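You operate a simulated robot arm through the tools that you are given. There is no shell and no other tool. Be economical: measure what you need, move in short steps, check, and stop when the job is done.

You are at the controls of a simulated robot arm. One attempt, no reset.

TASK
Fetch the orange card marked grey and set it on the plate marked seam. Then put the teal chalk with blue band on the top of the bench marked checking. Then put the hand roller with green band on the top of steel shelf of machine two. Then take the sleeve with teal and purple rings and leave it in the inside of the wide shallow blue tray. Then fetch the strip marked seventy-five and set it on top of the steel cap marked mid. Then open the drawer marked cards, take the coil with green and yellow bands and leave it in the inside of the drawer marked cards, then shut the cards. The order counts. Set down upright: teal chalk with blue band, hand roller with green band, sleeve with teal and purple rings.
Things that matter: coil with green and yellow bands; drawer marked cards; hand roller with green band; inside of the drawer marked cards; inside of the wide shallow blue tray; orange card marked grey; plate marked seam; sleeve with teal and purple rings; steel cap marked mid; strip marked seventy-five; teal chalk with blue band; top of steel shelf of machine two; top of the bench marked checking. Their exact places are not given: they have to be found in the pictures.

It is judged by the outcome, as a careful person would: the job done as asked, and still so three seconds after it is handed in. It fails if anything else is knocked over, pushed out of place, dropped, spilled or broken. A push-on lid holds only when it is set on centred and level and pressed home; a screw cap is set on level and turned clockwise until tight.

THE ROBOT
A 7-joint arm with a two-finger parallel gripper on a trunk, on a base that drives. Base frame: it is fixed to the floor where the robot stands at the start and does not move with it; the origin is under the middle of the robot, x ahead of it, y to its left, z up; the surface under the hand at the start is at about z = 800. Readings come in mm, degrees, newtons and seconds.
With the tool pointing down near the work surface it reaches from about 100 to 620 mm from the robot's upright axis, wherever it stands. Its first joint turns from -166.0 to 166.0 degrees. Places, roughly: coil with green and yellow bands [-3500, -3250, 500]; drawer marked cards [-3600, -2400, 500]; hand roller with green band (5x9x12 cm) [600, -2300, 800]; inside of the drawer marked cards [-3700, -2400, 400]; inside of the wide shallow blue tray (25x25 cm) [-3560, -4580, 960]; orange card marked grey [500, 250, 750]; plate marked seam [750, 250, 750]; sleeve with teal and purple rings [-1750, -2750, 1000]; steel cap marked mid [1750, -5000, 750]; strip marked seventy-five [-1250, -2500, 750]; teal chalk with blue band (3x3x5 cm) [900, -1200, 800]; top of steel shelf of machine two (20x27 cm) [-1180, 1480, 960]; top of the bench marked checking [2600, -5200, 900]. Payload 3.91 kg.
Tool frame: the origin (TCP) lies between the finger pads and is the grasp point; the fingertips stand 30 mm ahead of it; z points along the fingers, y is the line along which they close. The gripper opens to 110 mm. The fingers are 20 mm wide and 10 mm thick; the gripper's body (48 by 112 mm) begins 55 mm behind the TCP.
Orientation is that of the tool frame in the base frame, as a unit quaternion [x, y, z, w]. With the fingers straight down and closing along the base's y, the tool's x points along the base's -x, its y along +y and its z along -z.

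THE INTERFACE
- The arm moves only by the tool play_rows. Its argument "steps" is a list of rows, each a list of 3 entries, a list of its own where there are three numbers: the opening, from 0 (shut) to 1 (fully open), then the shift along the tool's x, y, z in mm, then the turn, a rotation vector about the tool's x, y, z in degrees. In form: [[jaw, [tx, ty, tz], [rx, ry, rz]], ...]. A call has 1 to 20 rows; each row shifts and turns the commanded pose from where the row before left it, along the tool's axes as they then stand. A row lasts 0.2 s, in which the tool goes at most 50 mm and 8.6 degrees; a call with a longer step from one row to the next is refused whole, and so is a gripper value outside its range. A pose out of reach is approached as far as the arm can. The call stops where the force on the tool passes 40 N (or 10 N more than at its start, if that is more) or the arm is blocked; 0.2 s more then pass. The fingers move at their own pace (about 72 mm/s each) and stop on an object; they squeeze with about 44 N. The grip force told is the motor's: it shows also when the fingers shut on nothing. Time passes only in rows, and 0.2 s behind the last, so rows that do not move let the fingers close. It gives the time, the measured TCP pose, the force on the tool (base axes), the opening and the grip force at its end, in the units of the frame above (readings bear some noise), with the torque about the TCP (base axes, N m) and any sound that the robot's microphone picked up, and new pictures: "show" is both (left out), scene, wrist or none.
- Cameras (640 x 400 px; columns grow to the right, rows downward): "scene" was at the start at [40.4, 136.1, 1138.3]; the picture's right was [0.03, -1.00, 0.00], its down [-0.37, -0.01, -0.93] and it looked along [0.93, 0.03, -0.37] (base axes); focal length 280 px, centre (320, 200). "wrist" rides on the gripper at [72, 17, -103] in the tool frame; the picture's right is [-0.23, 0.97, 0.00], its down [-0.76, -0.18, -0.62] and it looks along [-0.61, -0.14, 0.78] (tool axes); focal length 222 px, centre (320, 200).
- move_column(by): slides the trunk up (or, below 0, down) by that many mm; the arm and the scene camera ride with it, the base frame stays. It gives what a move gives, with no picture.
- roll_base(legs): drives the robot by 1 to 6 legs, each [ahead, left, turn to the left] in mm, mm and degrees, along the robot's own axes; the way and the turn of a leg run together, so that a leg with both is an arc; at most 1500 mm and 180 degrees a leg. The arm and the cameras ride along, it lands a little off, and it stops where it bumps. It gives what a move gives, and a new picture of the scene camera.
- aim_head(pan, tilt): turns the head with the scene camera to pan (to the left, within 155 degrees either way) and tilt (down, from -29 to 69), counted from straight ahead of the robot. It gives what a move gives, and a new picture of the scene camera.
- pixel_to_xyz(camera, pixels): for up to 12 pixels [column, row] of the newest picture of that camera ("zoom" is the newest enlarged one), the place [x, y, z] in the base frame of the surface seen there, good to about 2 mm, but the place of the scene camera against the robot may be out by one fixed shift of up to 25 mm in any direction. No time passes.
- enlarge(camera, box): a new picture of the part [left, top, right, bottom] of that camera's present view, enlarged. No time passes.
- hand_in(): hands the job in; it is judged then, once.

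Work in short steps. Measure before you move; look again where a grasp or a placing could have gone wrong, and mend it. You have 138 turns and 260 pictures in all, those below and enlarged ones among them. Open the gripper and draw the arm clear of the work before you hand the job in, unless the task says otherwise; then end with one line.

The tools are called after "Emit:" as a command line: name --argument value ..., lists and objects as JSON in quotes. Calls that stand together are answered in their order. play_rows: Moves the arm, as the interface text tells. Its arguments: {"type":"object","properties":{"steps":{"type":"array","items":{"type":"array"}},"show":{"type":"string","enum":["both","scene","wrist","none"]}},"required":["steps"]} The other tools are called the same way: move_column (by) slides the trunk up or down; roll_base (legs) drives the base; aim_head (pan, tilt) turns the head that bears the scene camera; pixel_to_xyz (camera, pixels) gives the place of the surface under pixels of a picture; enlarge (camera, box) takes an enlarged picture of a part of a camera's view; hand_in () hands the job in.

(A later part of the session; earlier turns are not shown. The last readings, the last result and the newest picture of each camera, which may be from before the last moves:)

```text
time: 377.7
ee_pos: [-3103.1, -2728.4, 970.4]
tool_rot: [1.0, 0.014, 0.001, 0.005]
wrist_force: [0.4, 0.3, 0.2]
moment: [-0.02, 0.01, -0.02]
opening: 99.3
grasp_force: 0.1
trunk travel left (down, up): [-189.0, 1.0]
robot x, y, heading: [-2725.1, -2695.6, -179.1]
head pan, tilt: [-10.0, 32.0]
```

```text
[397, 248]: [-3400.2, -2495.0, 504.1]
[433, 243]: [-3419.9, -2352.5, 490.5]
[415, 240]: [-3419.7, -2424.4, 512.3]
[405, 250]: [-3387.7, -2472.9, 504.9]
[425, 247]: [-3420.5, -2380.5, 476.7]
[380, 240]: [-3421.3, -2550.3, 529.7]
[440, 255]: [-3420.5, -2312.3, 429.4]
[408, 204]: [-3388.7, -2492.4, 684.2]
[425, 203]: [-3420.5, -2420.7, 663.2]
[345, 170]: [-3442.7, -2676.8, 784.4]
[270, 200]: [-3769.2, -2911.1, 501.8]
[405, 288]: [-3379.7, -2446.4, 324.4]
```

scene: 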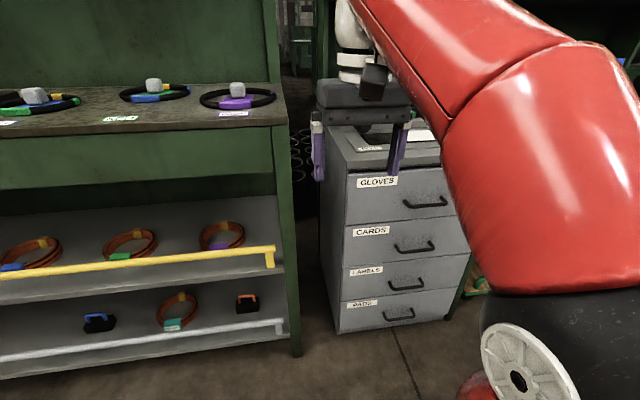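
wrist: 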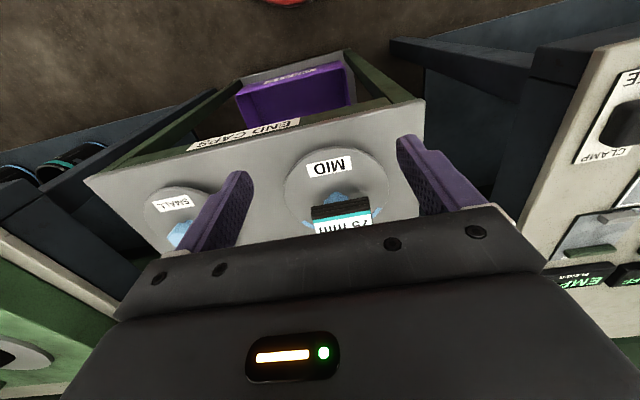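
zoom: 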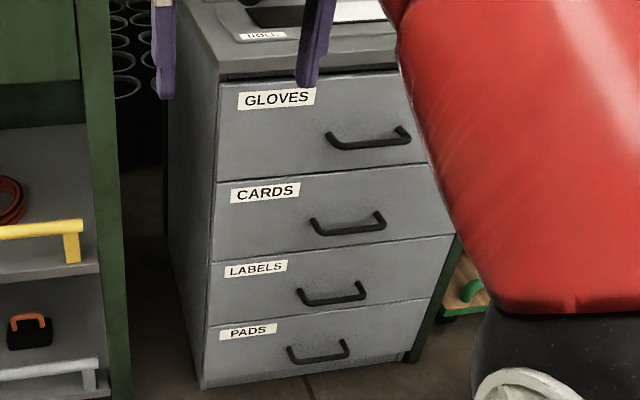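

CARDS handle: bar at x≈−3390, y≈−2404 (true), z≈502, protruding 33 mm. I'll grasp it with a horizontal tool, fingers closing vertically. First align y, lower the trunk 150.

Emit:
roll_base --legs '[[0, -295, -1]]'

Emit:
move_column --by -150

Emit:
play_rows --steps '[[0.5, [-40, 0, 0], [0, 0, 0]], [0.5, [-40, 0, 0], [0, 0, 0]], [0.5, [-30, 0, 0], [0, 0, 0]], [0.5, [0, 0, 0], [0, -8.2, 0]], [0.5, [0, 0, 0], [0, -8.2, 0]], [0.5, [0, 0, 0], [0, -8.2, 0]], [0.5, [0, 0, 0], [0, -8.2, 0]], [0.5, [0, 0, 0], [0, -8.2, 0]], [0.5, [0, 0, 0], [0, -8.2, 0]], [0.5, [0, 0, 0], [0, -8.2, 0]], [0.5, [0, 0, 0], [0, -8.2, 0]], [0.5, [0, 0, 0], [0, -8.2, 0]], [0.5, [0, 0, 0], [0, -8.2, 0]], [0.5, [0, 0, 0], [0, -8, 0]], [0.5, [0, 0, 0], [0, 0, 0]]]'

```text
time: 379.7
ee_pos: [-3108.5, -2424.2, 970.7]
tool_rot: [1.0, 0.007, 0.001, 0.005]
wrist_force: [0.7, -0.2, -0.3]
moment: [-0.03, 0.01, 0.0]
opening: 98.8
grasp_force: 0.0
trunk travel left (down, up): [-189.0, 1.0]
robot x, y, heading: [-2727.0, -2399.1, -179.5]
head pan, tilt: [-10.0, 32.0]
```

scene: 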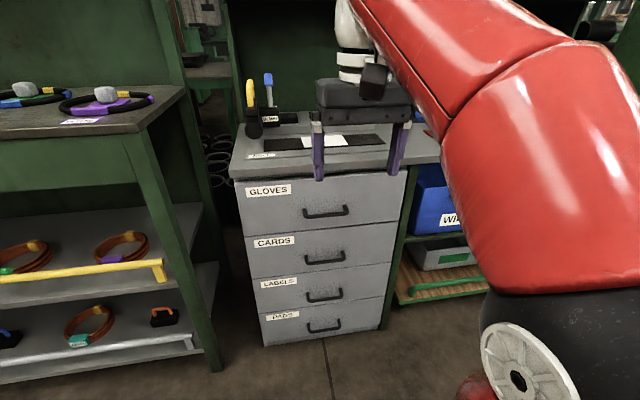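

```text
time: 381.5
ee_pos: [-3107.2, -2424.6, 821.5]
tool_rot: [1.0, 0.008, 0.001, 0.005]
wrist_force: [0.8, 0.1, 0.2]
moment: [0.0, -0.02, 0.0]
opening: 99.0
grasp_force: 0.1
trunk travel left (down, up): [-39.0, 151.0]
robot x, y, heading: [-2730.0, -2401.0, -179.7]
head pan, tilt: [-10.0, 32.0]
```

```text
time: 384.7
ee_pos: [-3205.1, -2427.5, 817.3]
tool_rot: [0.707, 0.002, -0.707, 0.01]
wrist_force: [-0.3, 0.8, 0.3]
moment: [0.02, 0.0, -0.01]
opening: 55.1
grasp_force: 0.0
out of reach, approached as far as the arm can: row 3
trunk travel left (down, up): [-39.0, 151.0]
robot x, y, heading: [-2728.8, -2399.2, -179.6]
head pan, tilt: [-10.0, 32.0]
```

scene: 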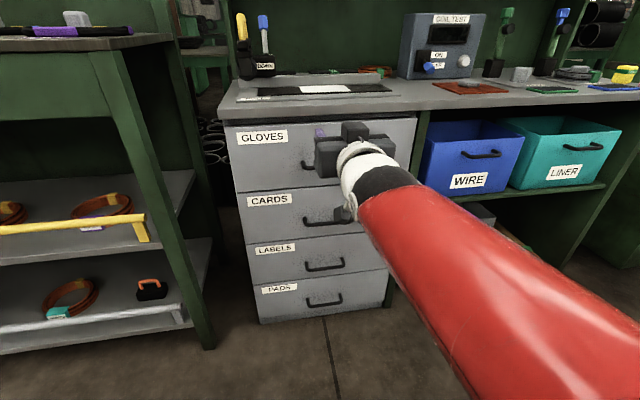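
wrist: 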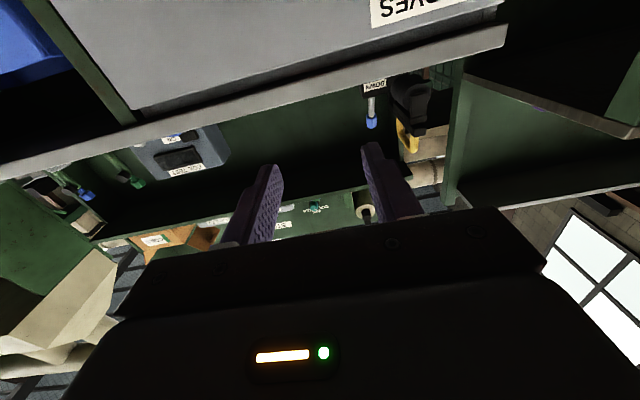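

Horizontal pose works. Lower to z≈502 and roll the tool 90° so it closes vertically.

Emit:
play_rows --steps '[[0.5, [45, 0, 0], [0, 0, 0]], [0.5, [45, 0, 0], [0, 0, 0]], [0.5, [45, 0, 0], [0, 0, 0]], [0.5, [45, 0, 0], [0, 0, 0]], [0.5, [45, 0, 0], [0, 0, 0]], [0.5, [45, 0, 0], [0, 0, 0]], [0.5, [45, 0, 0], [0, 0, 0]], [0.5, [0, 0, 0], [0, 0, 8.2]], [0.5, [0, 0, 0], [0, 0, 8.2]], [0.5, [0, 0, 0], [0, 0, 8.2]], [0.5, [0, 0, 0], [0, 0, 8.2]], [0.5, [0, 0, 0], [0, 0, 8.2]], [0.5, [0, 0, 0], [0, 0, 8.2]], [0.5, [0, 0, 0], [0, 0, 8.2]], [0.5, [0, 0, 0], [0, 0, 8.2]], [0.5, [0, 0, 0], [0, 0, 8.2]], [0.5, [0, 0, 0], [0, 0, 8.2]], [0.5, [0, 0, 0], [0, 0, 8]], [0.5, [0, 0, 0], [0, 0, 0]]]'

```text
time: 388.7
ee_pos: [-3269.3, -2438.9, 533.4]
tool_rot: [0.501, -0.5, -0.492, 0.506]
wrist_force: [-0.2, 0.2, 0.6]
moment: [0.0, 0.01, -0.04]
opening: 55.2
grasp_force: 0.1
out of reach, approached as far as the arm can: row 4, 5, 6, 7
trunk travel left (down, up): [-39.0, 151.0]
robot x, y, heading: [-2728.3, -2397.8, -179.3]
head pan, tilt: [-10.0, 32.0]
```

scene: 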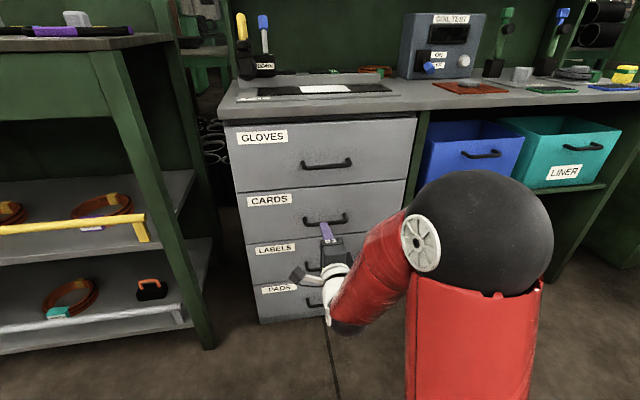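
wrist: 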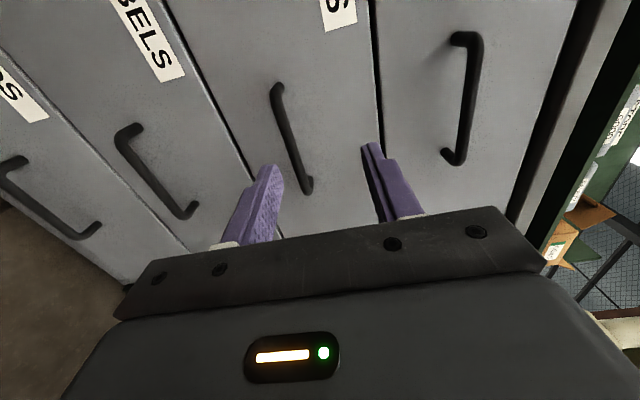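

The CARDS handle is at wrist (290,140). Measure it.

Emit:
pixel_to_xyz --camera "wrist" --pixels '[[275, 95], [285, 130], [298, 165], [308, 185], [290, 140], [250, 110], [330, 110], [294, 152]]'

```text
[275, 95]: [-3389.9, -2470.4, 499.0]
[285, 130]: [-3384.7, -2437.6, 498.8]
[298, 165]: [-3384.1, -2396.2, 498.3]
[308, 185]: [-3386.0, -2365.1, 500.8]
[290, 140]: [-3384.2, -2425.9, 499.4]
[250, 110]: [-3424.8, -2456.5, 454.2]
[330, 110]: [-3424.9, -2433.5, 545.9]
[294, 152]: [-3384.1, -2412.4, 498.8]
```

Shift to z≈499 and y≈−2410 first, then roll 80 ahead.

Emit:
play_rows --steps '[[0.5, [-15, -17, 0], [0, 0, 0]], [0.5, [-14, -17, 0], [0, 0, 0]], [0.5, [0, 0, 0], [0, 0, 0]]]' --show "wrist"

```text
time: 389.5
ee_pos: [-3273.8, -2408.1, 497.8]
tool_rot: [0.501, -0.499, -0.493, 0.507]
wrist_force: [-0.2, 0.5, -0.4]
moment: [0.01, 0.02, 0.0]
opening: 55.1
grasp_force: 0.1
out of reach, approached as far as the arm can: row 2
trunk travel left (down, up): [-39.0, 151.0]
robot x, y, heading: [-2728.1, -2400.1, -179.6]
head pan, tilt: [-10.0, 32.0]
```

wrist: 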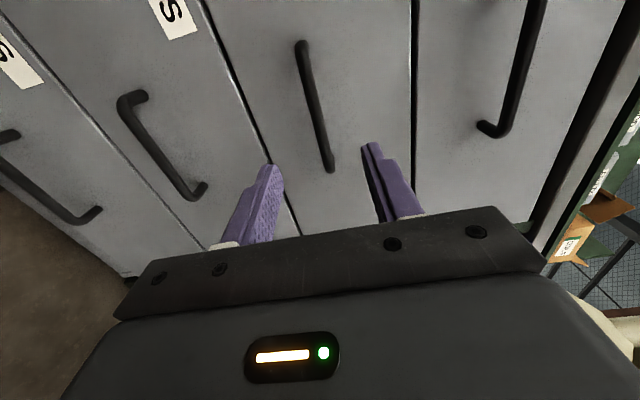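

Lower the trunk 35 (raising the tool the same) for reach, and roll 70 ahead.

Emit:
move_column --by -35

Emit:
play_rows --steps '[[0.5, [0, 18, 0], [0, 0, 0]], [0.5, [0, 18, 0], [0, 0, 0]], [0.5, [0, 0, 0], [0, 0, 0]]]' --show "none"

Emit:
roll_base --legs '[[70, 0, 0]]'

Emit:
play_rows --steps '[[0.5, [0, 0, 0], [0, 0, 0]]]' --show "wrist"

```text
time: 390.3
ee_pos: [-3275.4, -2408.9, 464.0]
tool_rot: [0.502, -0.499, -0.493, 0.506]
wrist_force: [0.1, 0.0, -0.5]
moment: [0.01, 0.01, 0.01]
opening: 54.7
grasp_force: 0.0
trunk travel left (down, up): [-4.0, 186.0]
robot x, y, heading: [-2730.4, -2402.4, -179.7]
head pan, tilt: [-10.0, 32.0]
```

```text
time: 391.1
ee_pos: [-3274.3, -2409.1, 499.5]
tool_rot: [0.502, -0.499, -0.493, 0.506]
wrist_force: [-0.2, -0.2, -0.5]
moment: [0.02, 0.03, -0.02]
opening: 55.1
grasp_force: 0.1
trunk travel left (down, up): [-4.0, 186.0]
robot x, y, heading: [-2724.9, -2397.7, -179.8]
head pan, tilt: [-10.0, 32.0]
```

```text
time: 392.1
ee_pos: [-3344.4, -2409.8, 501.9]
tool_rot: [0.502, -0.499, -0.493, 0.506]
wrist_force: [-0.2, 0.8, -0.5]
moment: [-0.02, -0.01, -0.02]
opening: 54.8
grasp_force: 0.0
trunk travel left (down, up): [-4.0, 186.0]
robot x, y, heading: [-2799.8, -2399.8, -179.7]
head pan, tilt: [-10.0, 32.0]
```

scene: 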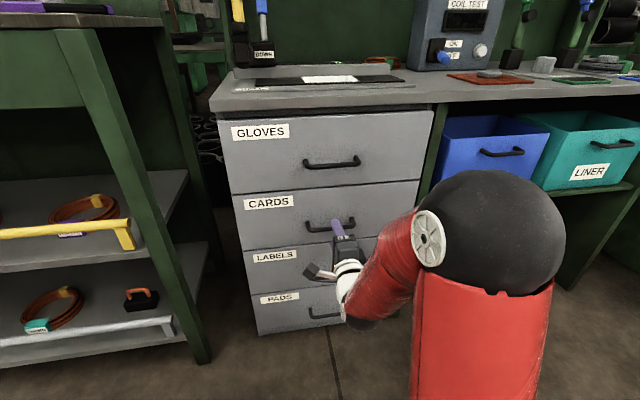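

```text
time: 392.5
ee_pos: [-3343.9, -2409.7, 501.2]
tool_rot: [0.502, -0.499, -0.493, 0.506]
wrist_force: [-1.1, -0.5, 0.0]
moment: [-0.02, -0.02, 0.02]
opening: 54.9
grasp_force: 0.1
trunk travel left (down, up): [-4.0, 186.0]
robot x, y, heading: [-2801.7, -2402.5, -179.7]
head pan, tilt: [-10.0, 32.0]
```

wrist: 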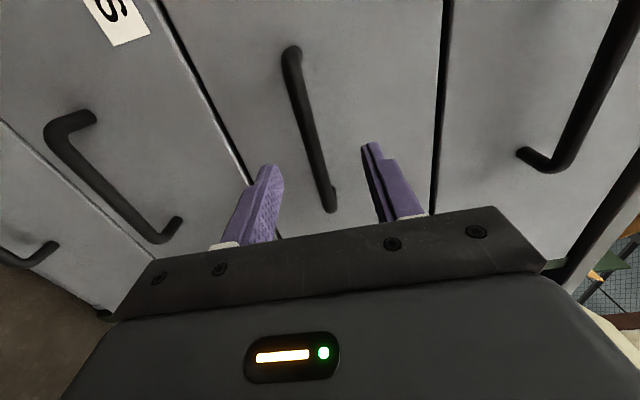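

Fingers straddle the handle level. Advance 41 and close.

Emit:
play_rows --steps '[[0.5, [0, -1, 20], [0, 0, 0]], [0.5, [0, 0, 20], [0, 0, 0]], [0.5, [0, 0, 0], [0, 0, 0]], [0, [0, 0, 0], [0, 0, 0]], [0, [0, 0, 0], [0, 0, 0]], [0, [0, 0, 0], [0, 0, 0]]]' --show "wrist"

```text
time: 393.9
ee_pos: [-3383.4, -2410.1, 495.8]
tool_rot: [0.503, -0.5, -0.491, 0.505]
wrist_force: [1.0, -0.4, -20.7]
moment: [0.73, -0.17, 0.08]
opening: 11.7
grasp_force: 45.3
trunk travel left (down, up): [-4.0, 186.0]
robot x, y, heading: [-2798.7, -2400.2, -179.7]
head pan, tilt: [-10.0, 32.0]
```

wrist: 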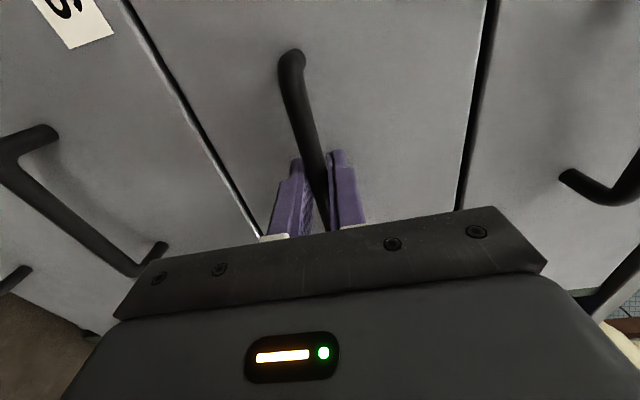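

Handle gripped. Relieve 4 mm vertically and pull 40 mm with the arm to test.

Emit:
play_rows --steps '[[0, [0, -4, 0], [0, 0, 0]], [0, [0, 0, -10], [0, 0, 0]], [0, [0, 0, -15], [0, 0, 0]], [0, [0, 0, -15], [0, 0, 0]], [0, [0, 0, 0], [0, 0, 0]]]' --show "wrist"

```text
time: 395.1
ee_pos: [-3343.0, -2410.9, 495.8]
tool_rot: [0.501, -0.497, -0.494, 0.507]
wrist_force: [-1.2, 2.2, 7.8]
moment: [0.69, 0.12, -0.88]
opening: 11.6
grasp_force: 45.5
trunk travel left (down, up): [-4.0, 186.0]
robot x, y, heading: [-2803.6, -2401.8, -179.3]
head pan, tilt: [-10.0, 32.0]
```

wrist: 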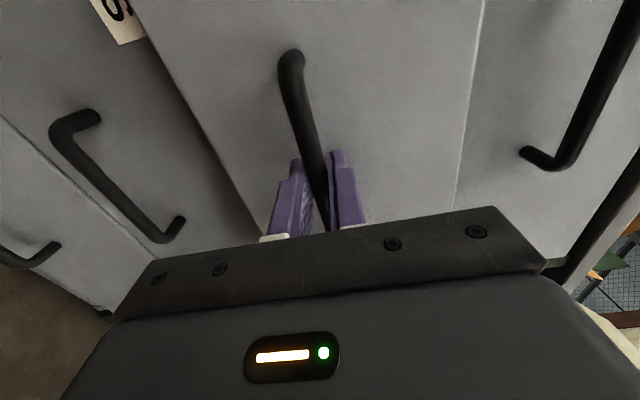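

Drawer follows. Roll the base back 230 to open it further.

Emit:
roll_base --legs '[[-230, 0, 0]]'

```text
time: 396.8
ee_pos: [-3114.6, -2410.7, 495.5]
tool_rot: [0.501, -0.497, -0.493, 0.508]
wrist_force: [-0.3, 9.4, 25.9]
moment: [0.72, 0.22, -0.28]
opening: 11.7
grasp_force: 45.2
trunk travel left (down, up): [-4.0, 186.0]
robot x, y, heading: [-2567.9, -2397.2, -179.6]
head pan, tilt: [-10.0, 32.0]
```

scene: 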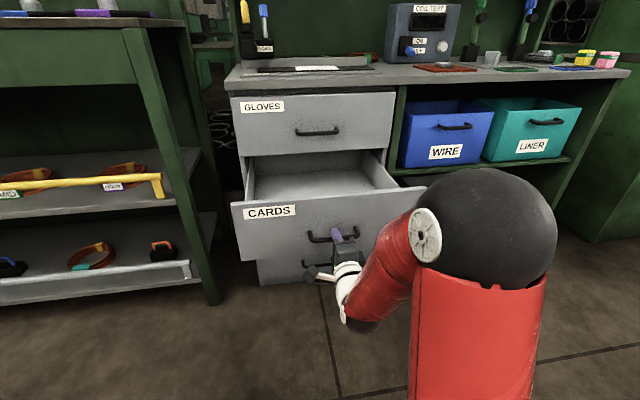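

Drawer CARDS is open ~270 mm. Release the handle and retreat; measure the drawer inside.

Emit:
play_rows --steps '[[0.5, [0, 0, 0], [0, 0, 0]], [0.5, [0, 0, 0], [0, 0, 0]], [0.5, [0, 0, -20], [0, 0, 0]], [0.5, [0, 0, -40], [0, 0, 0]], [0.5, [0, 0, -40], [0, 0, 0]], [0.5, [0, 0, 0], [0, 0, 0]]]' --show "scene"

Emit:
pixel_to_xyz --camera "scene" --pixels '[[320, 180], [270, 192], [375, 183], [330, 165], [240, 205], [420, 190], [330, 200], [251, 160], [383, 155], [320, 234]]'

```text
time: 398.2
ee_pos: [-3113.8, -2410.4, 500.7]
tool_rot: [0.502, -0.498, -0.492, 0.508]
wrist_force: [1.4, 0.7, -0.2]
moment: [0.01, 0.01, 0.01]
opening: 55.1
grasp_force: 0.1
out of reach, approached as far as the arm can: row 3, 4, 5
trunk travel left (down, up): [-4.0, 186.0]
robot x, y, heading: [-2569.3, -2394.4, -179.1]
head pan, tilt: [-10.0, 32.0]
```

scene: 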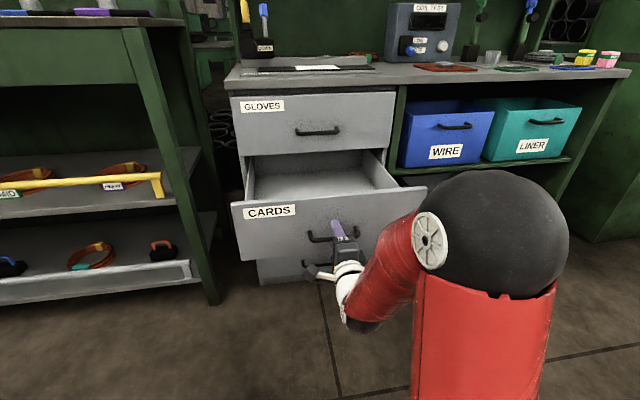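

```text
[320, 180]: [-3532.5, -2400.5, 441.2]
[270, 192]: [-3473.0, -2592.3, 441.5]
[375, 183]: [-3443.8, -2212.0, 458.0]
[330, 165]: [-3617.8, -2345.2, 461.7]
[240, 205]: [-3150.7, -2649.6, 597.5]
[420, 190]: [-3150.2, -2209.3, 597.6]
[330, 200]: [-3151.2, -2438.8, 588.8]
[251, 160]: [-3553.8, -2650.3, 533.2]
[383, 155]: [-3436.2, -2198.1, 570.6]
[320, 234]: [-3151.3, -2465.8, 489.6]
```

The arm can't fold further here; roll back 70 to clear the handle, then strafe left to the coil shelf at y≈−3320.

Emit:
roll_base --legs '[[-75, 0, 0], [0, 920, -0.5]]'

Emit:
aim_head --pan 0 --tilt 35

```text
time: 403.7
ee_pos: [-3016.6, -3341.5, 500.9]
tool_rot: [0.506, -0.493, -0.488, 0.513]
wrist_force: [0.1, -0.2, -1.3]
moment: [0.0, 0.01, 0.03]
opening: 54.5
grasp_force: 0.0
trunk travel left (down, up): [-4.0, 186.0]
robot x, y, heading: [-2476.2, -3317.8, -178.3]
head pan, tilt: [-10.0, 32.0]
```

scene: 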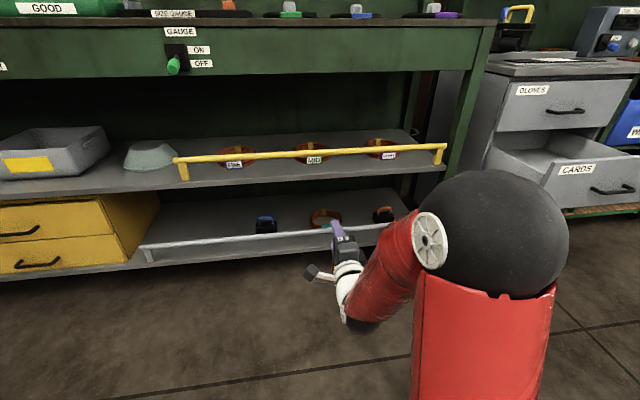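

```text
time: 404.4
ee_pos: [-3016.4, -3341.4, 501.4]
tool_rot: [0.506, -0.492, -0.487, 0.513]
wrist_force: [-0.6, 0.1, -1.3]
moment: [0.0, 0.02, 0.02]
opening: 55.3
grasp_force: 0.1
trunk travel left (down, up): [-4.0, 186.0]
robot x, y, heading: [-2478.3, -3315.4, -178.1]
head pan, tilt: [0.0, 35.0]
```

scene: 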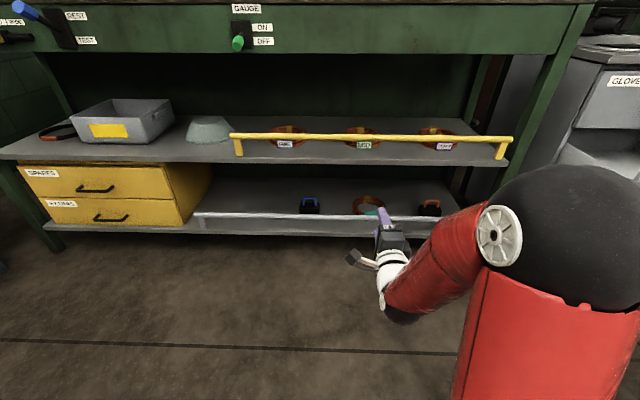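

Measure the middle coil, rail and apron underside.

Emit:
enlarge --camera "scene" --box '[230, 40, 530, 220]'

Emit:
pixel_to_xyz --camera "scene" --pixels '[[362, 51], [362, 55], [362, 137], [362, 144], [347, 131], [380, 131], [363, 129], [362, 124], [235, 140], [510, 145], [362, 156]]'

```text
2.13 times, centred on (380, 130) of scene
```

zoom: 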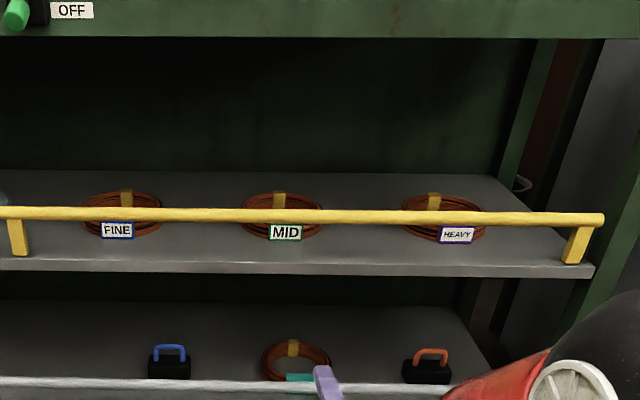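

```text
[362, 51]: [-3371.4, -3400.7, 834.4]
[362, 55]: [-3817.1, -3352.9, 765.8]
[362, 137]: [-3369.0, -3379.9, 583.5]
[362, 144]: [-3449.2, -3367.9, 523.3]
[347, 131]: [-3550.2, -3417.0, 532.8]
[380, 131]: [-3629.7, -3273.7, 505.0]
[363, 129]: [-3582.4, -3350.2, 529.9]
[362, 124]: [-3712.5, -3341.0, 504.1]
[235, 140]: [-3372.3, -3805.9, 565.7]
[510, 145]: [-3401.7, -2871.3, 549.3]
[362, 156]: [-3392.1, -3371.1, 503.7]
```

Window: rail top ~590, apron bottom ~833; coil true centre ≈(−3523,−3341), shelf 502, coil top ~531. I'll enter with the tool tilted 50° down, camera on top, closing along y. First raise and roll the tool.

Emit:
play_rows --steps '[[0.5, [0, 40, 0], [0, 0, 0]], [0.5, [0, 40, 0], [0, 0, 0]], [0.5, [0, 40, 0], [0, 0, 0]], [0.5, [0, 40, 0], [0, 0, 0]], [0.5, [0, 0, 0], [0, 0, 8.2]], [0.5, [0, 0, 0], [0, 0, 8.2]], [0.5, [0, 0, 0], [0, 0, 8.2]], [0.5, [0, 0, 0], [0, 0, 8.2]], [0.5, [0, 0, 0], [0, 0, 8.2]], [0.5, [0, 0, 0], [0, 0, 8.2]], [0.5, [0, 0, 0], [0, 0, 8.2]], [0.5, [0, 0, 0], [0, 0, 8.2]], [0.5, [0, 0, 0], [0, 0, 8.2]], [0.5, [0, 0, 0], [0, 0, 8.2]], [0.5, [0, 0, 0], [0, 0, 8]], [0.5, [0, 0, 0], [0, 0, 0]]]'

```text
time: 407.8
ee_pos: [-3016.6, -3338.5, 661.3]
tool_rot: [0.01, -0.706, 0.019, 0.708]
wrist_force: [-0.3, 0.5, -1.1]
moment: [0.0, -0.01, -0.04]
opening: 55.1
grasp_force: 0.0
trunk travel left (down, up): [-4.0, 186.0]
robot x, y, heading: [-2475.5, -3318.0, -178.1]
head pan, tilt: [0.0, 35.0]
```

scene: 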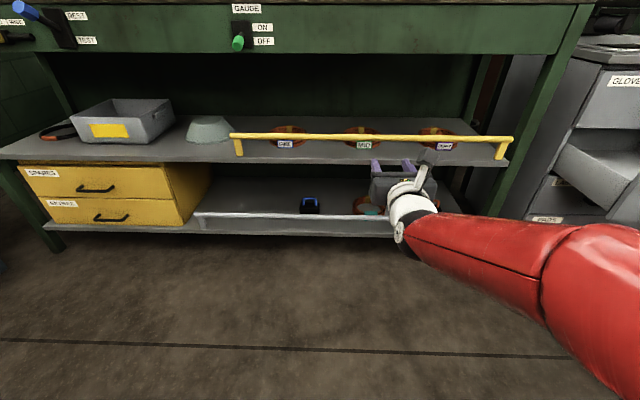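
wrist: 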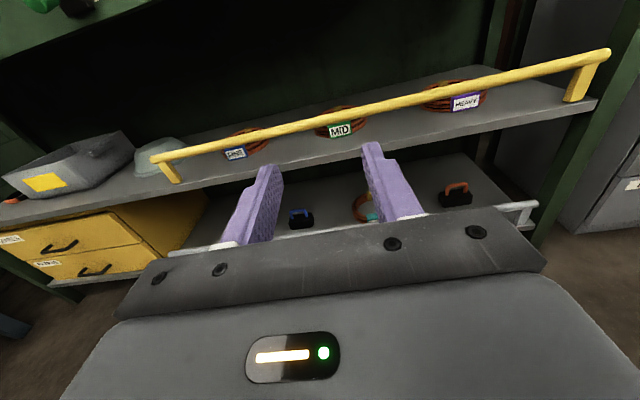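

Roll achieved. Pitch down 50°, lower to z≈645, straighten the heading and shift so that the TCP is near y≈−3283.

Emit:
play_rows --steps '[[0.5, [-16, 0, 0], [0, 0, 0]], [0.5, [0, 0, 0], [0, -8.4, 0]], [0.5, [0, 0, 0], [0, -8.4, 0]], [0.5, [0, 0, 0], [0, -8.4, 0]], [0.5, [0, 0, 0], [0, -8.4, 0]], [0.5, [0, 0, 0], [0, -8.4, 0]], [0.5, [0, 0, 0], [0, -8, 0]], [0.5, [0, 0, 0], [0, 0, 0]]]' --show "none"

Emit:
roll_base --legs '[[0, -37, -1.9], [330, 0, 0]]'

Emit:
play_rows --steps '[[0.5, [0, 0, 0], [0, 0, 0]]]' --show "wrist"

```text
time: 409.6
ee_pos: [-3016.8, -3338.5, 643.7]
tool_rot: [-0.016, 0.939, -0.011, -0.342]
wrist_force: [1.1, -0.5, -0.3]
moment: [0.0, -0.01, 0.04]
opening: 55.0
grasp_force: 0.1
trunk travel left (down, up): [-4.0, 186.0]
robot x, y, heading: [-2477.2, -3318.6, -178.0]
head pan, tilt: [0.0, 35.0]
```

```text
time: 412.2
ee_pos: [-3350.3, -3282.1, 644.0]
tool_rot: [-0.001, 0.939, -0.006, -0.343]
wrist_force: [-0.2, 0.4, -0.4]
moment: [-0.04, -0.01, 0.02]
opening: 55.1
grasp_force: 0.1
trunk travel left (down, up): [-4.0, 186.0]
robot x, y, heading: [-2804.4, -3280.6, 179.8]
head pan, tilt: [0.0, 35.0]
```

scene: 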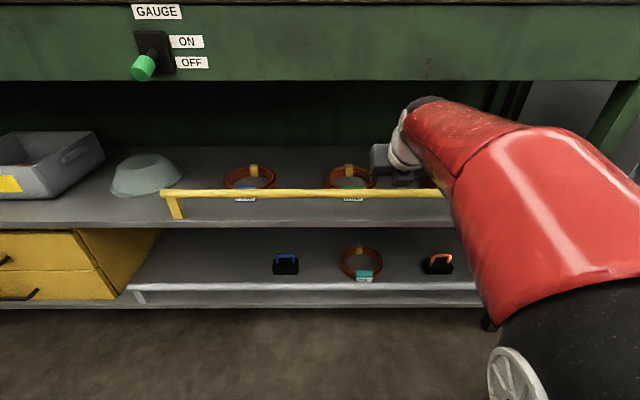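

```text
time: 412.6
ee_pos: [-3349.3, -3283.5, 645.5]
tool_rot: [-0.001, 0.939, -0.005, -0.343]
wrist_force: [0.2, 0.3, 0.5]
moment: [0.01, 0.0, -0.03]
opening: 54.9
grasp_force: 0.0
trunk travel left (down, up): [-4.0, 186.0]
robot x, y, heading: [-2808.3, -3280.5, 179.9]
head pan, tilt: [0.0, 35.0]
```

wrist: 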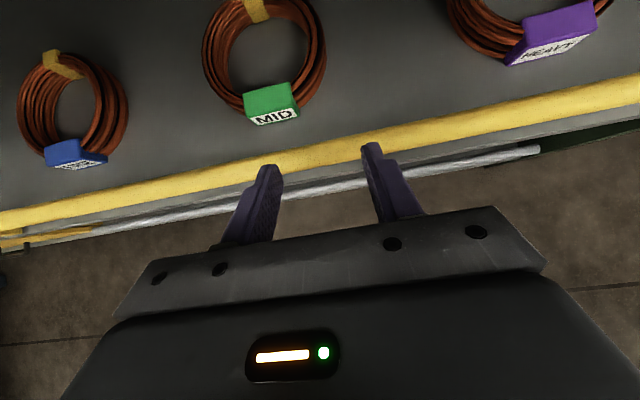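

Great view. Measure the MID coil: right-side bundle inner/outer edges, tag, and back.

Emit:
pixel_to_xyz --camera "wrist" --pixels '[[324, 50], [300, 50], [312, 50], [228, 50], [203, 55], [318, 25], [290, 22], [275, 95], [270, 70], [315, 75], [298, 72], [250, 15]]'

Emit:
enlarge --camera "wrist" --box '[180, 0, 360, 140]'

```text
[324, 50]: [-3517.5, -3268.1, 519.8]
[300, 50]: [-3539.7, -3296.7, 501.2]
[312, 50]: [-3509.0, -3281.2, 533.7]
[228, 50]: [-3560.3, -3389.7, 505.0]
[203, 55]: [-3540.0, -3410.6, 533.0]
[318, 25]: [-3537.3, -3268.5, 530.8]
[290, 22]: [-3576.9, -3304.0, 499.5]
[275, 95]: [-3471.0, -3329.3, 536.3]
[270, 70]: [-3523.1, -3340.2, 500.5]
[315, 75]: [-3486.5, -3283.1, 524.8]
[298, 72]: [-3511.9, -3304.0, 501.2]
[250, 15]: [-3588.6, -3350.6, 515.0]
```

```text
2.86 times, centred on (270, 70) of wrist
```

zoom: 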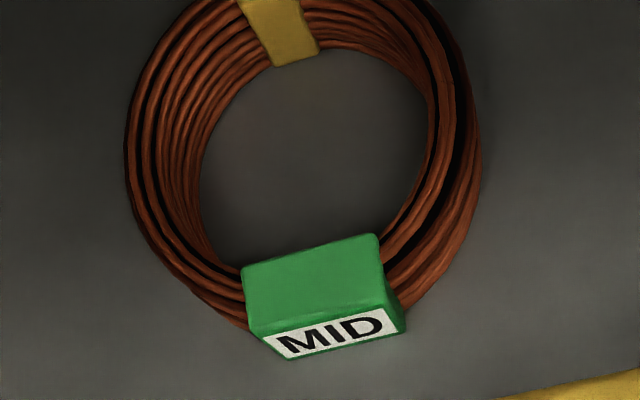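

Plan a stepped entry between rail and apron: roll 80, lower to 600→585, roll 60, lower to 570, roll 27, then down to 533.

Emit:
roll_base --legs '[[80, 0, 0]]'

Emit:
play_rows --steps '[[0.45, [-19.3, 2, 23], [0, 0, 0]], [0.45, [-19.3, 0, 23], [0, 0, 0]], [0.45, [0, 0, 0], [0, 0, 0]]]' --show "both"

```text
time: 413.7
ee_pos: [-3427.4, -3281.0, 645.1]
tool_rot: [0.0, 0.94, -0.005, -0.342]
wrist_force: [-1.5, 0.8, -0.3]
moment: [0.02, 0.02, -0.02]
opening: 55.2
grasp_force: 0.1
trunk travel left (down, up): [-4.0, 186.0]
robot x, y, heading: [-2882.1, -3278.4, 179.8]
head pan, tilt: [0.0, 35.0]
```

scene: 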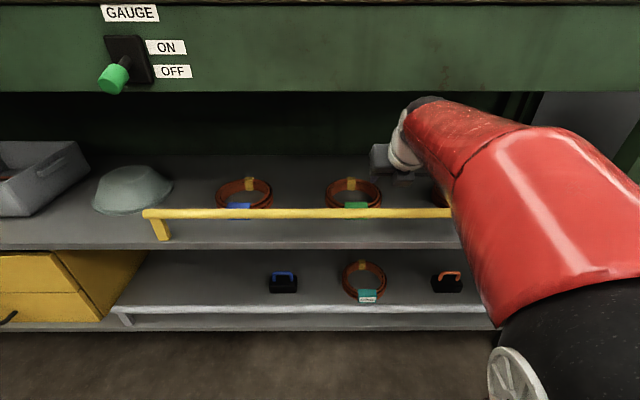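

```text
time: 414.5
ee_pos: [-3429.8, -3281.5, 585.0]
tool_rot: [0.0, 0.939, -0.006, -0.343]
wrist_force: [-0.5, -0.4, 0.5]
moment: [0.01, 0.02, 0.02]
opening: 49.5
grasp_force: 0.0
trunk travel left (down, up): [-4.0, 186.0]
robot x, y, heading: [-2888.4, -3275.5, 179.8]
head pan, tilt: [0.0, 35.0]
```

scene: 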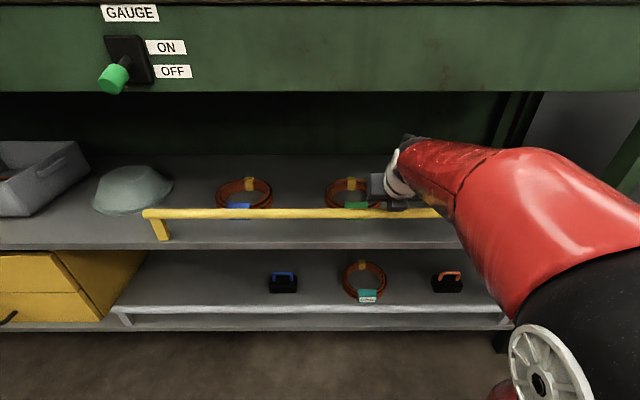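
wrist: 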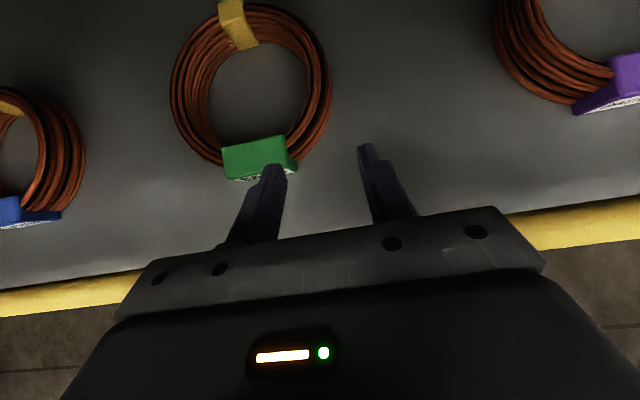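

Fingers straddle the right bundle's line. Roll 60, lower 12, roll 27.

Emit:
roll_base --legs '[[60, 0, 0]]'

Emit:
play_rows --steps '[[0.45, [-7.7, 0, 9.2], [0, 0, 0]], [0.45, [0, 0, 0], [0, 0, 0]]]' --show "none"

Emit:
roll_base --legs '[[27, 0, 0]]'

Emit:
play_rows --steps '[[0.45, [0, 0, 0], [0, 0, 0]]]' --show "wrist"

```text
time: 415.5
ee_pos: [-3489.6, -3282.1, 586.1]
tool_rot: [0.0, 0.939, -0.006, -0.343]
wrist_force: [0.3, 0.1, 0.5]
moment: [0.01, 0.03, -0.03]
opening: 49.5
grasp_force: 0.1
trunk travel left (down, up): [-4.0, 186.0]
robot x, y, heading: [-2948.4, -3279.3, 180.0]
head pan, tilt: [0.0, 35.0]
```

scene: 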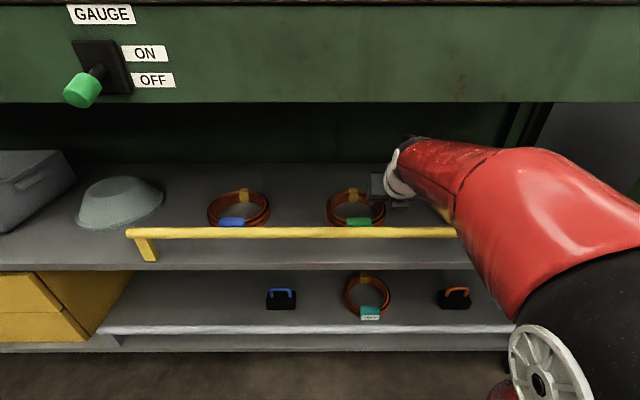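

```text
time: 416.1
ee_pos: [-3489.4, -3281.5, 573.9]
tool_rot: [0.0, 0.939, -0.005, -0.343]
wrist_force: [-0.5, -0.4, 0.5]
moment: [0.01, 0.01, 0.05]
opening: 49.4
grasp_force: 0.0
trunk travel left (down, up): [-4.0, 186.0]
robot x, y, heading: [-2947.7, -3278.8, 179.4]
head pan, tilt: [0.0, 35.0]
```

```text
time: 416.9
ee_pos: [-3517.1, -3282.0, 573.5]
tool_rot: [-0.001, 0.939, -0.006, -0.343]
wrist_force: [-0.6, -0.8, 0.5]
moment: [0.01, 0.03, 0.03]
opening: 49.4
grasp_force: 0.1
trunk travel left (down, up): [-4.0, 186.0]
robot x, y, heading: [-2972.3, -3277.0, 179.9]
head pan, tilt: [0.0, 35.0]
```

scene: 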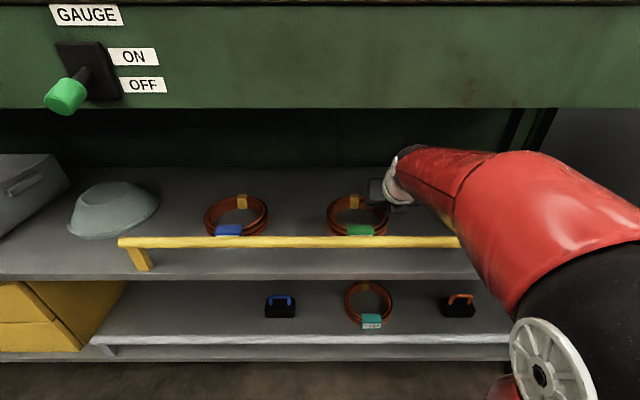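

```text
time: 417.3
ee_pos: [-3516.2, -3281.6, 573.6]
tool_rot: [-0.001, 0.939, -0.006, -0.343]
wrist_force: [-0.4, -0.5, -0.1]
moment: [-0.02, -0.02, -0.02]
opening: 49.6
grasp_force: 0.1
trunk travel left (down, up): [-4.0, 186.0]
robot x, y, heading: [-2974.8, -3282.5, 179.8]
head pan, tilt: [0.0, 35.0]
```

wrist: 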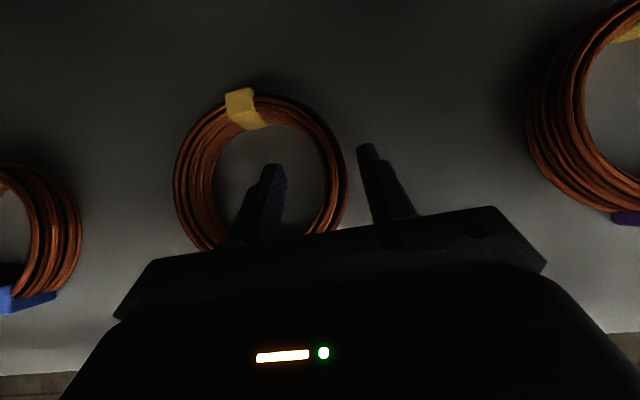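

Well straddled. Descend 39 mm and close.

Emit:
play_rows --steps '[[0.45, [-12.9, 0, 15.3], [0, 0, 0]], [0.45, [-12.2, 0, 14.5], [0, 0, 0]], [0.45, [0, 0, 0], [0, 0, 0]], [0, [0, 0, 0], [0, 0, 0]], [0, [0, 0, 0], [0, 0, 0]], [0, [0, 0, 0], [0, 0, 0]]]' --show "wrist"

```text
time: 418.7
ee_pos: [-3517.9, -3282.7, 538.4]
tool_rot: [0.0, 0.938, -0.005, -0.346]
wrist_force: [-6.5, 6.6, 19.2]
moment: [0.17, -0.15, 0.27]
opening: 18.2
grasp_force: 44.0
trunk travel left (down, up): [-4.0, 186.0]
robot x, y, heading: [-2975.4, -3273.6, 180.0]
head pan, tilt: [0.0, 35.0]
```

wrist: 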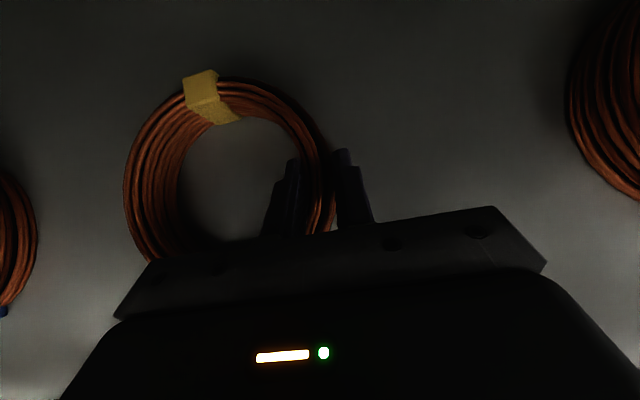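

Gripped the bundle (18 mm). Lift ~45 mm and check.

Emit:
play_rows --steps '[[0, [6.4, 0, -7.7], [0, 0, 0]], [0, [9.7, 0, -11.5], [0, 0, 0]], [0, [9.7, 0, -11.5], [0, 0, 0]], [0, [0, 0, 0], [0, 0, 0]]]' --show "both"

```text
time: 419.7
ee_pos: [-3516.4, -3282.4, 574.1]
tool_rot: [-0.001, 0.94, -0.006, -0.342]
wrist_force: [0.2, -0.3, -9.1]
moment: [0.61, -0.08, -0.01]
opening: 17.8
grasp_force: 44.2
trunk travel left (down, up): [-4.0, 186.0]
robot x, y, heading: [-2971.5, -3278.1, 180.2]
head pan, tilt: [0.0, 35.0]
```

scene: 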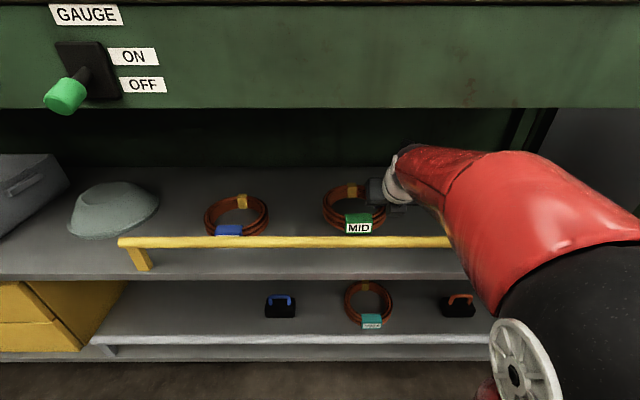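
wrist: 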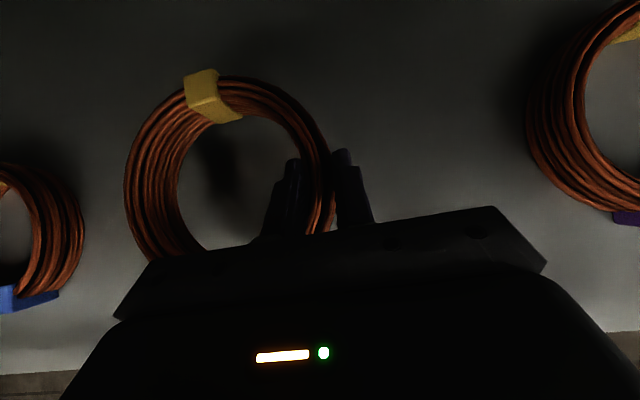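

Coil held level (9 N). Roll back 58, then raise to z≈655 to clear the rail.

Emit:
roll_base --legs '[[-56, 0, 0]]'

Emit:
play_rows --steps '[[0, [13, 0, -15.4], [0, 0, 0]], [0, [13, 0, -15.4], [0, 0, 0]], [0, [13, 0, -15.4], [0, 0, 0]], [0, [10, 0, -11.9], [0, 0, 0]], [0, [0, 0, 0], [0, 0, 0]]]' --show "both"

```text
time: 420.6
ee_pos: [-3460.6, -3283.9, 572.9]
tool_rot: [-0.001, 0.939, -0.007, -0.343]
wrist_force: [-0.8, -0.2, -8.8]
moment: [0.57, -0.13, 0.0]
opening: 17.9
grasp_force: 44.2
trunk travel left (down, up): [-4.0, 186.0]
robot x, y, heading: [-2918.6, -3275.6, 179.8]
head pan, tilt: [0.0, 35.0]
```

scene: 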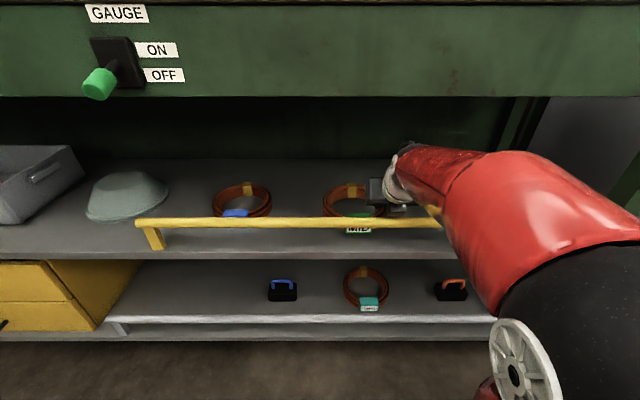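

```text
time: 421.8
ee_pos: [-3459.6, -3281.0, 650.1]
tool_rot: [-0.001, 0.94, -0.006, -0.342]
wrist_force: [1.4, 0.4, -9.3]
moment: [0.6, -0.13, 0.0]
opening: 18.0
grasp_force: 44.4
trunk travel left (down, up): [-4.0, 186.0]
robot x, y, heading: [-2917.0, -3277.0, 179.8]
head pan, tilt: [0.0, 35.0]
```

scene: 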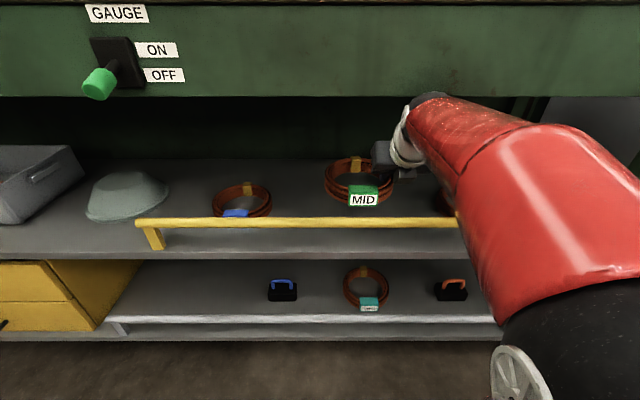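
wrist: 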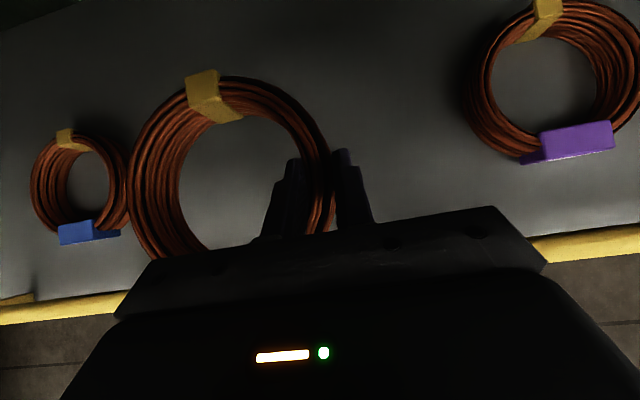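

Check clearance between the coil's underside (tag at scene (362,200)) and the rail.

Emit:
pixel_to_xyz --camera "scene" --pixels '[[362, 204], [348, 206], [376, 203], [340, 197], [300, 222], [362, 190], [330, 190]]'

```text
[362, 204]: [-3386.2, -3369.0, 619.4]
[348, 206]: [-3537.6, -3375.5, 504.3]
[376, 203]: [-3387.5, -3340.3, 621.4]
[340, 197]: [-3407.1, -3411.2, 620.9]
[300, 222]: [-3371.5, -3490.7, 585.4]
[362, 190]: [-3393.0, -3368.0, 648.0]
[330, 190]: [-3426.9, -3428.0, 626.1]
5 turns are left
```

Coil bottom (~617) clears the rail (~590). Few turns remain, so I batch: roll back out, raise 50 with 5° more pitch, strafe right to the open drawer.

Emit:
roll_base --legs '[[-340, 0, 0]]'

Emit:
play_rows --steps '[[0, [16.1, 0, -19.1], [0, 0, 0]], [0, [16.1, 0, -19.1], [0, 0, 0]], [0, [0, 0, 0], [0, -5, 0]], [0, [0, 0, 0], [0, 0, 0]]]' --show "none"

Emit:
roll_base --legs '[[0, -930, 0]]'

Emit:
pixel_to_xyz --camera "scene" --pixels '[[320, 200], [280, 200], [360, 220], [300, 240]]'

```text
time: 424.1
ee_pos: [-3111.2, -3284.4, 649.4]
tool_rot: [-0.004, 0.94, -0.007, -0.341]
wrist_force: [-0.3, -0.1, -8.4]
moment: [0.62, -0.13, 0.01]
opening: 17.8
grasp_force: 44.2
trunk travel left (down, up): [-4.0, 186.0]
robot x, y, heading: [-2573.8, -3276.0, -179.6]
head pan, tilt: [0.0, 35.0]
```

scene: 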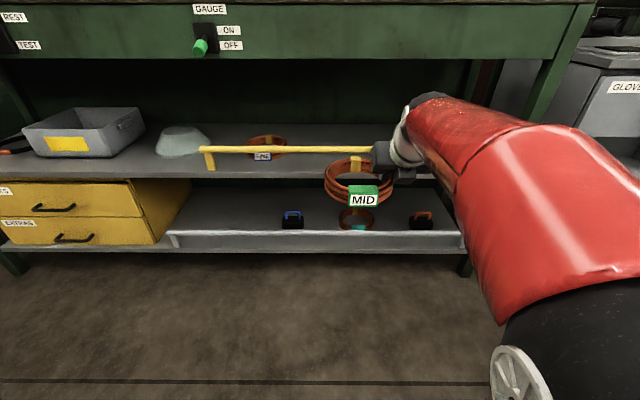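

```text
time: 425.1
ee_pos: [-3112.6, -3282.6, 700.9]
tool_rot: [-0.005, 0.954, -0.007, -0.301]
wrist_force: [0.5, 0.3, -8.3]
moment: [0.55, -0.11, 0.01]
opening: 17.7
grasp_force: 44.1
trunk travel left (down, up): [-4.0, 186.0]
robot x, y, heading: [-2569.3, -3277.8, -179.5]
head pan, tilt: [0.0, 35.0]
```

```text
time: 429.9
ee_pos: [-3114.2, -2362.1, 701.8]
tool_rot: [-0.001, 0.954, -0.006, -0.301]
wrist_force: [-0.2, 0.3, -8.3]
moment: [0.61, -0.1, 0.01]
opening: 18.0
grasp_force: 43.8
trunk travel left (down, up): [-4.0, 186.0]
robot x, y, heading: [-2570.7, -2361.0, 179.9]
head pan, tilt: [0.0, 35.0]
```

scene: 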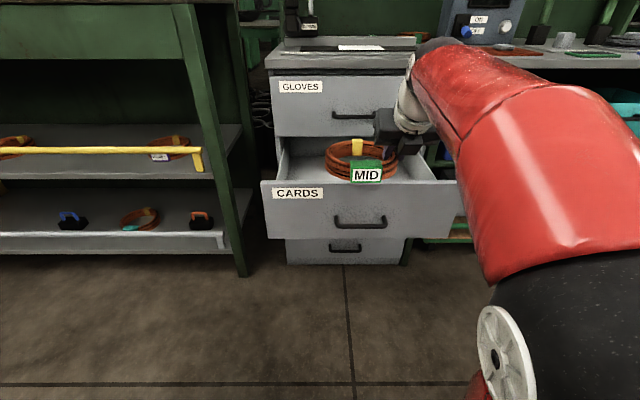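

```text
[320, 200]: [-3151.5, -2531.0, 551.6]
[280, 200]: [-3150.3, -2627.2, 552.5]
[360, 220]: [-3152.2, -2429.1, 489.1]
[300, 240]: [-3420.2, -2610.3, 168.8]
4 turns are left
```

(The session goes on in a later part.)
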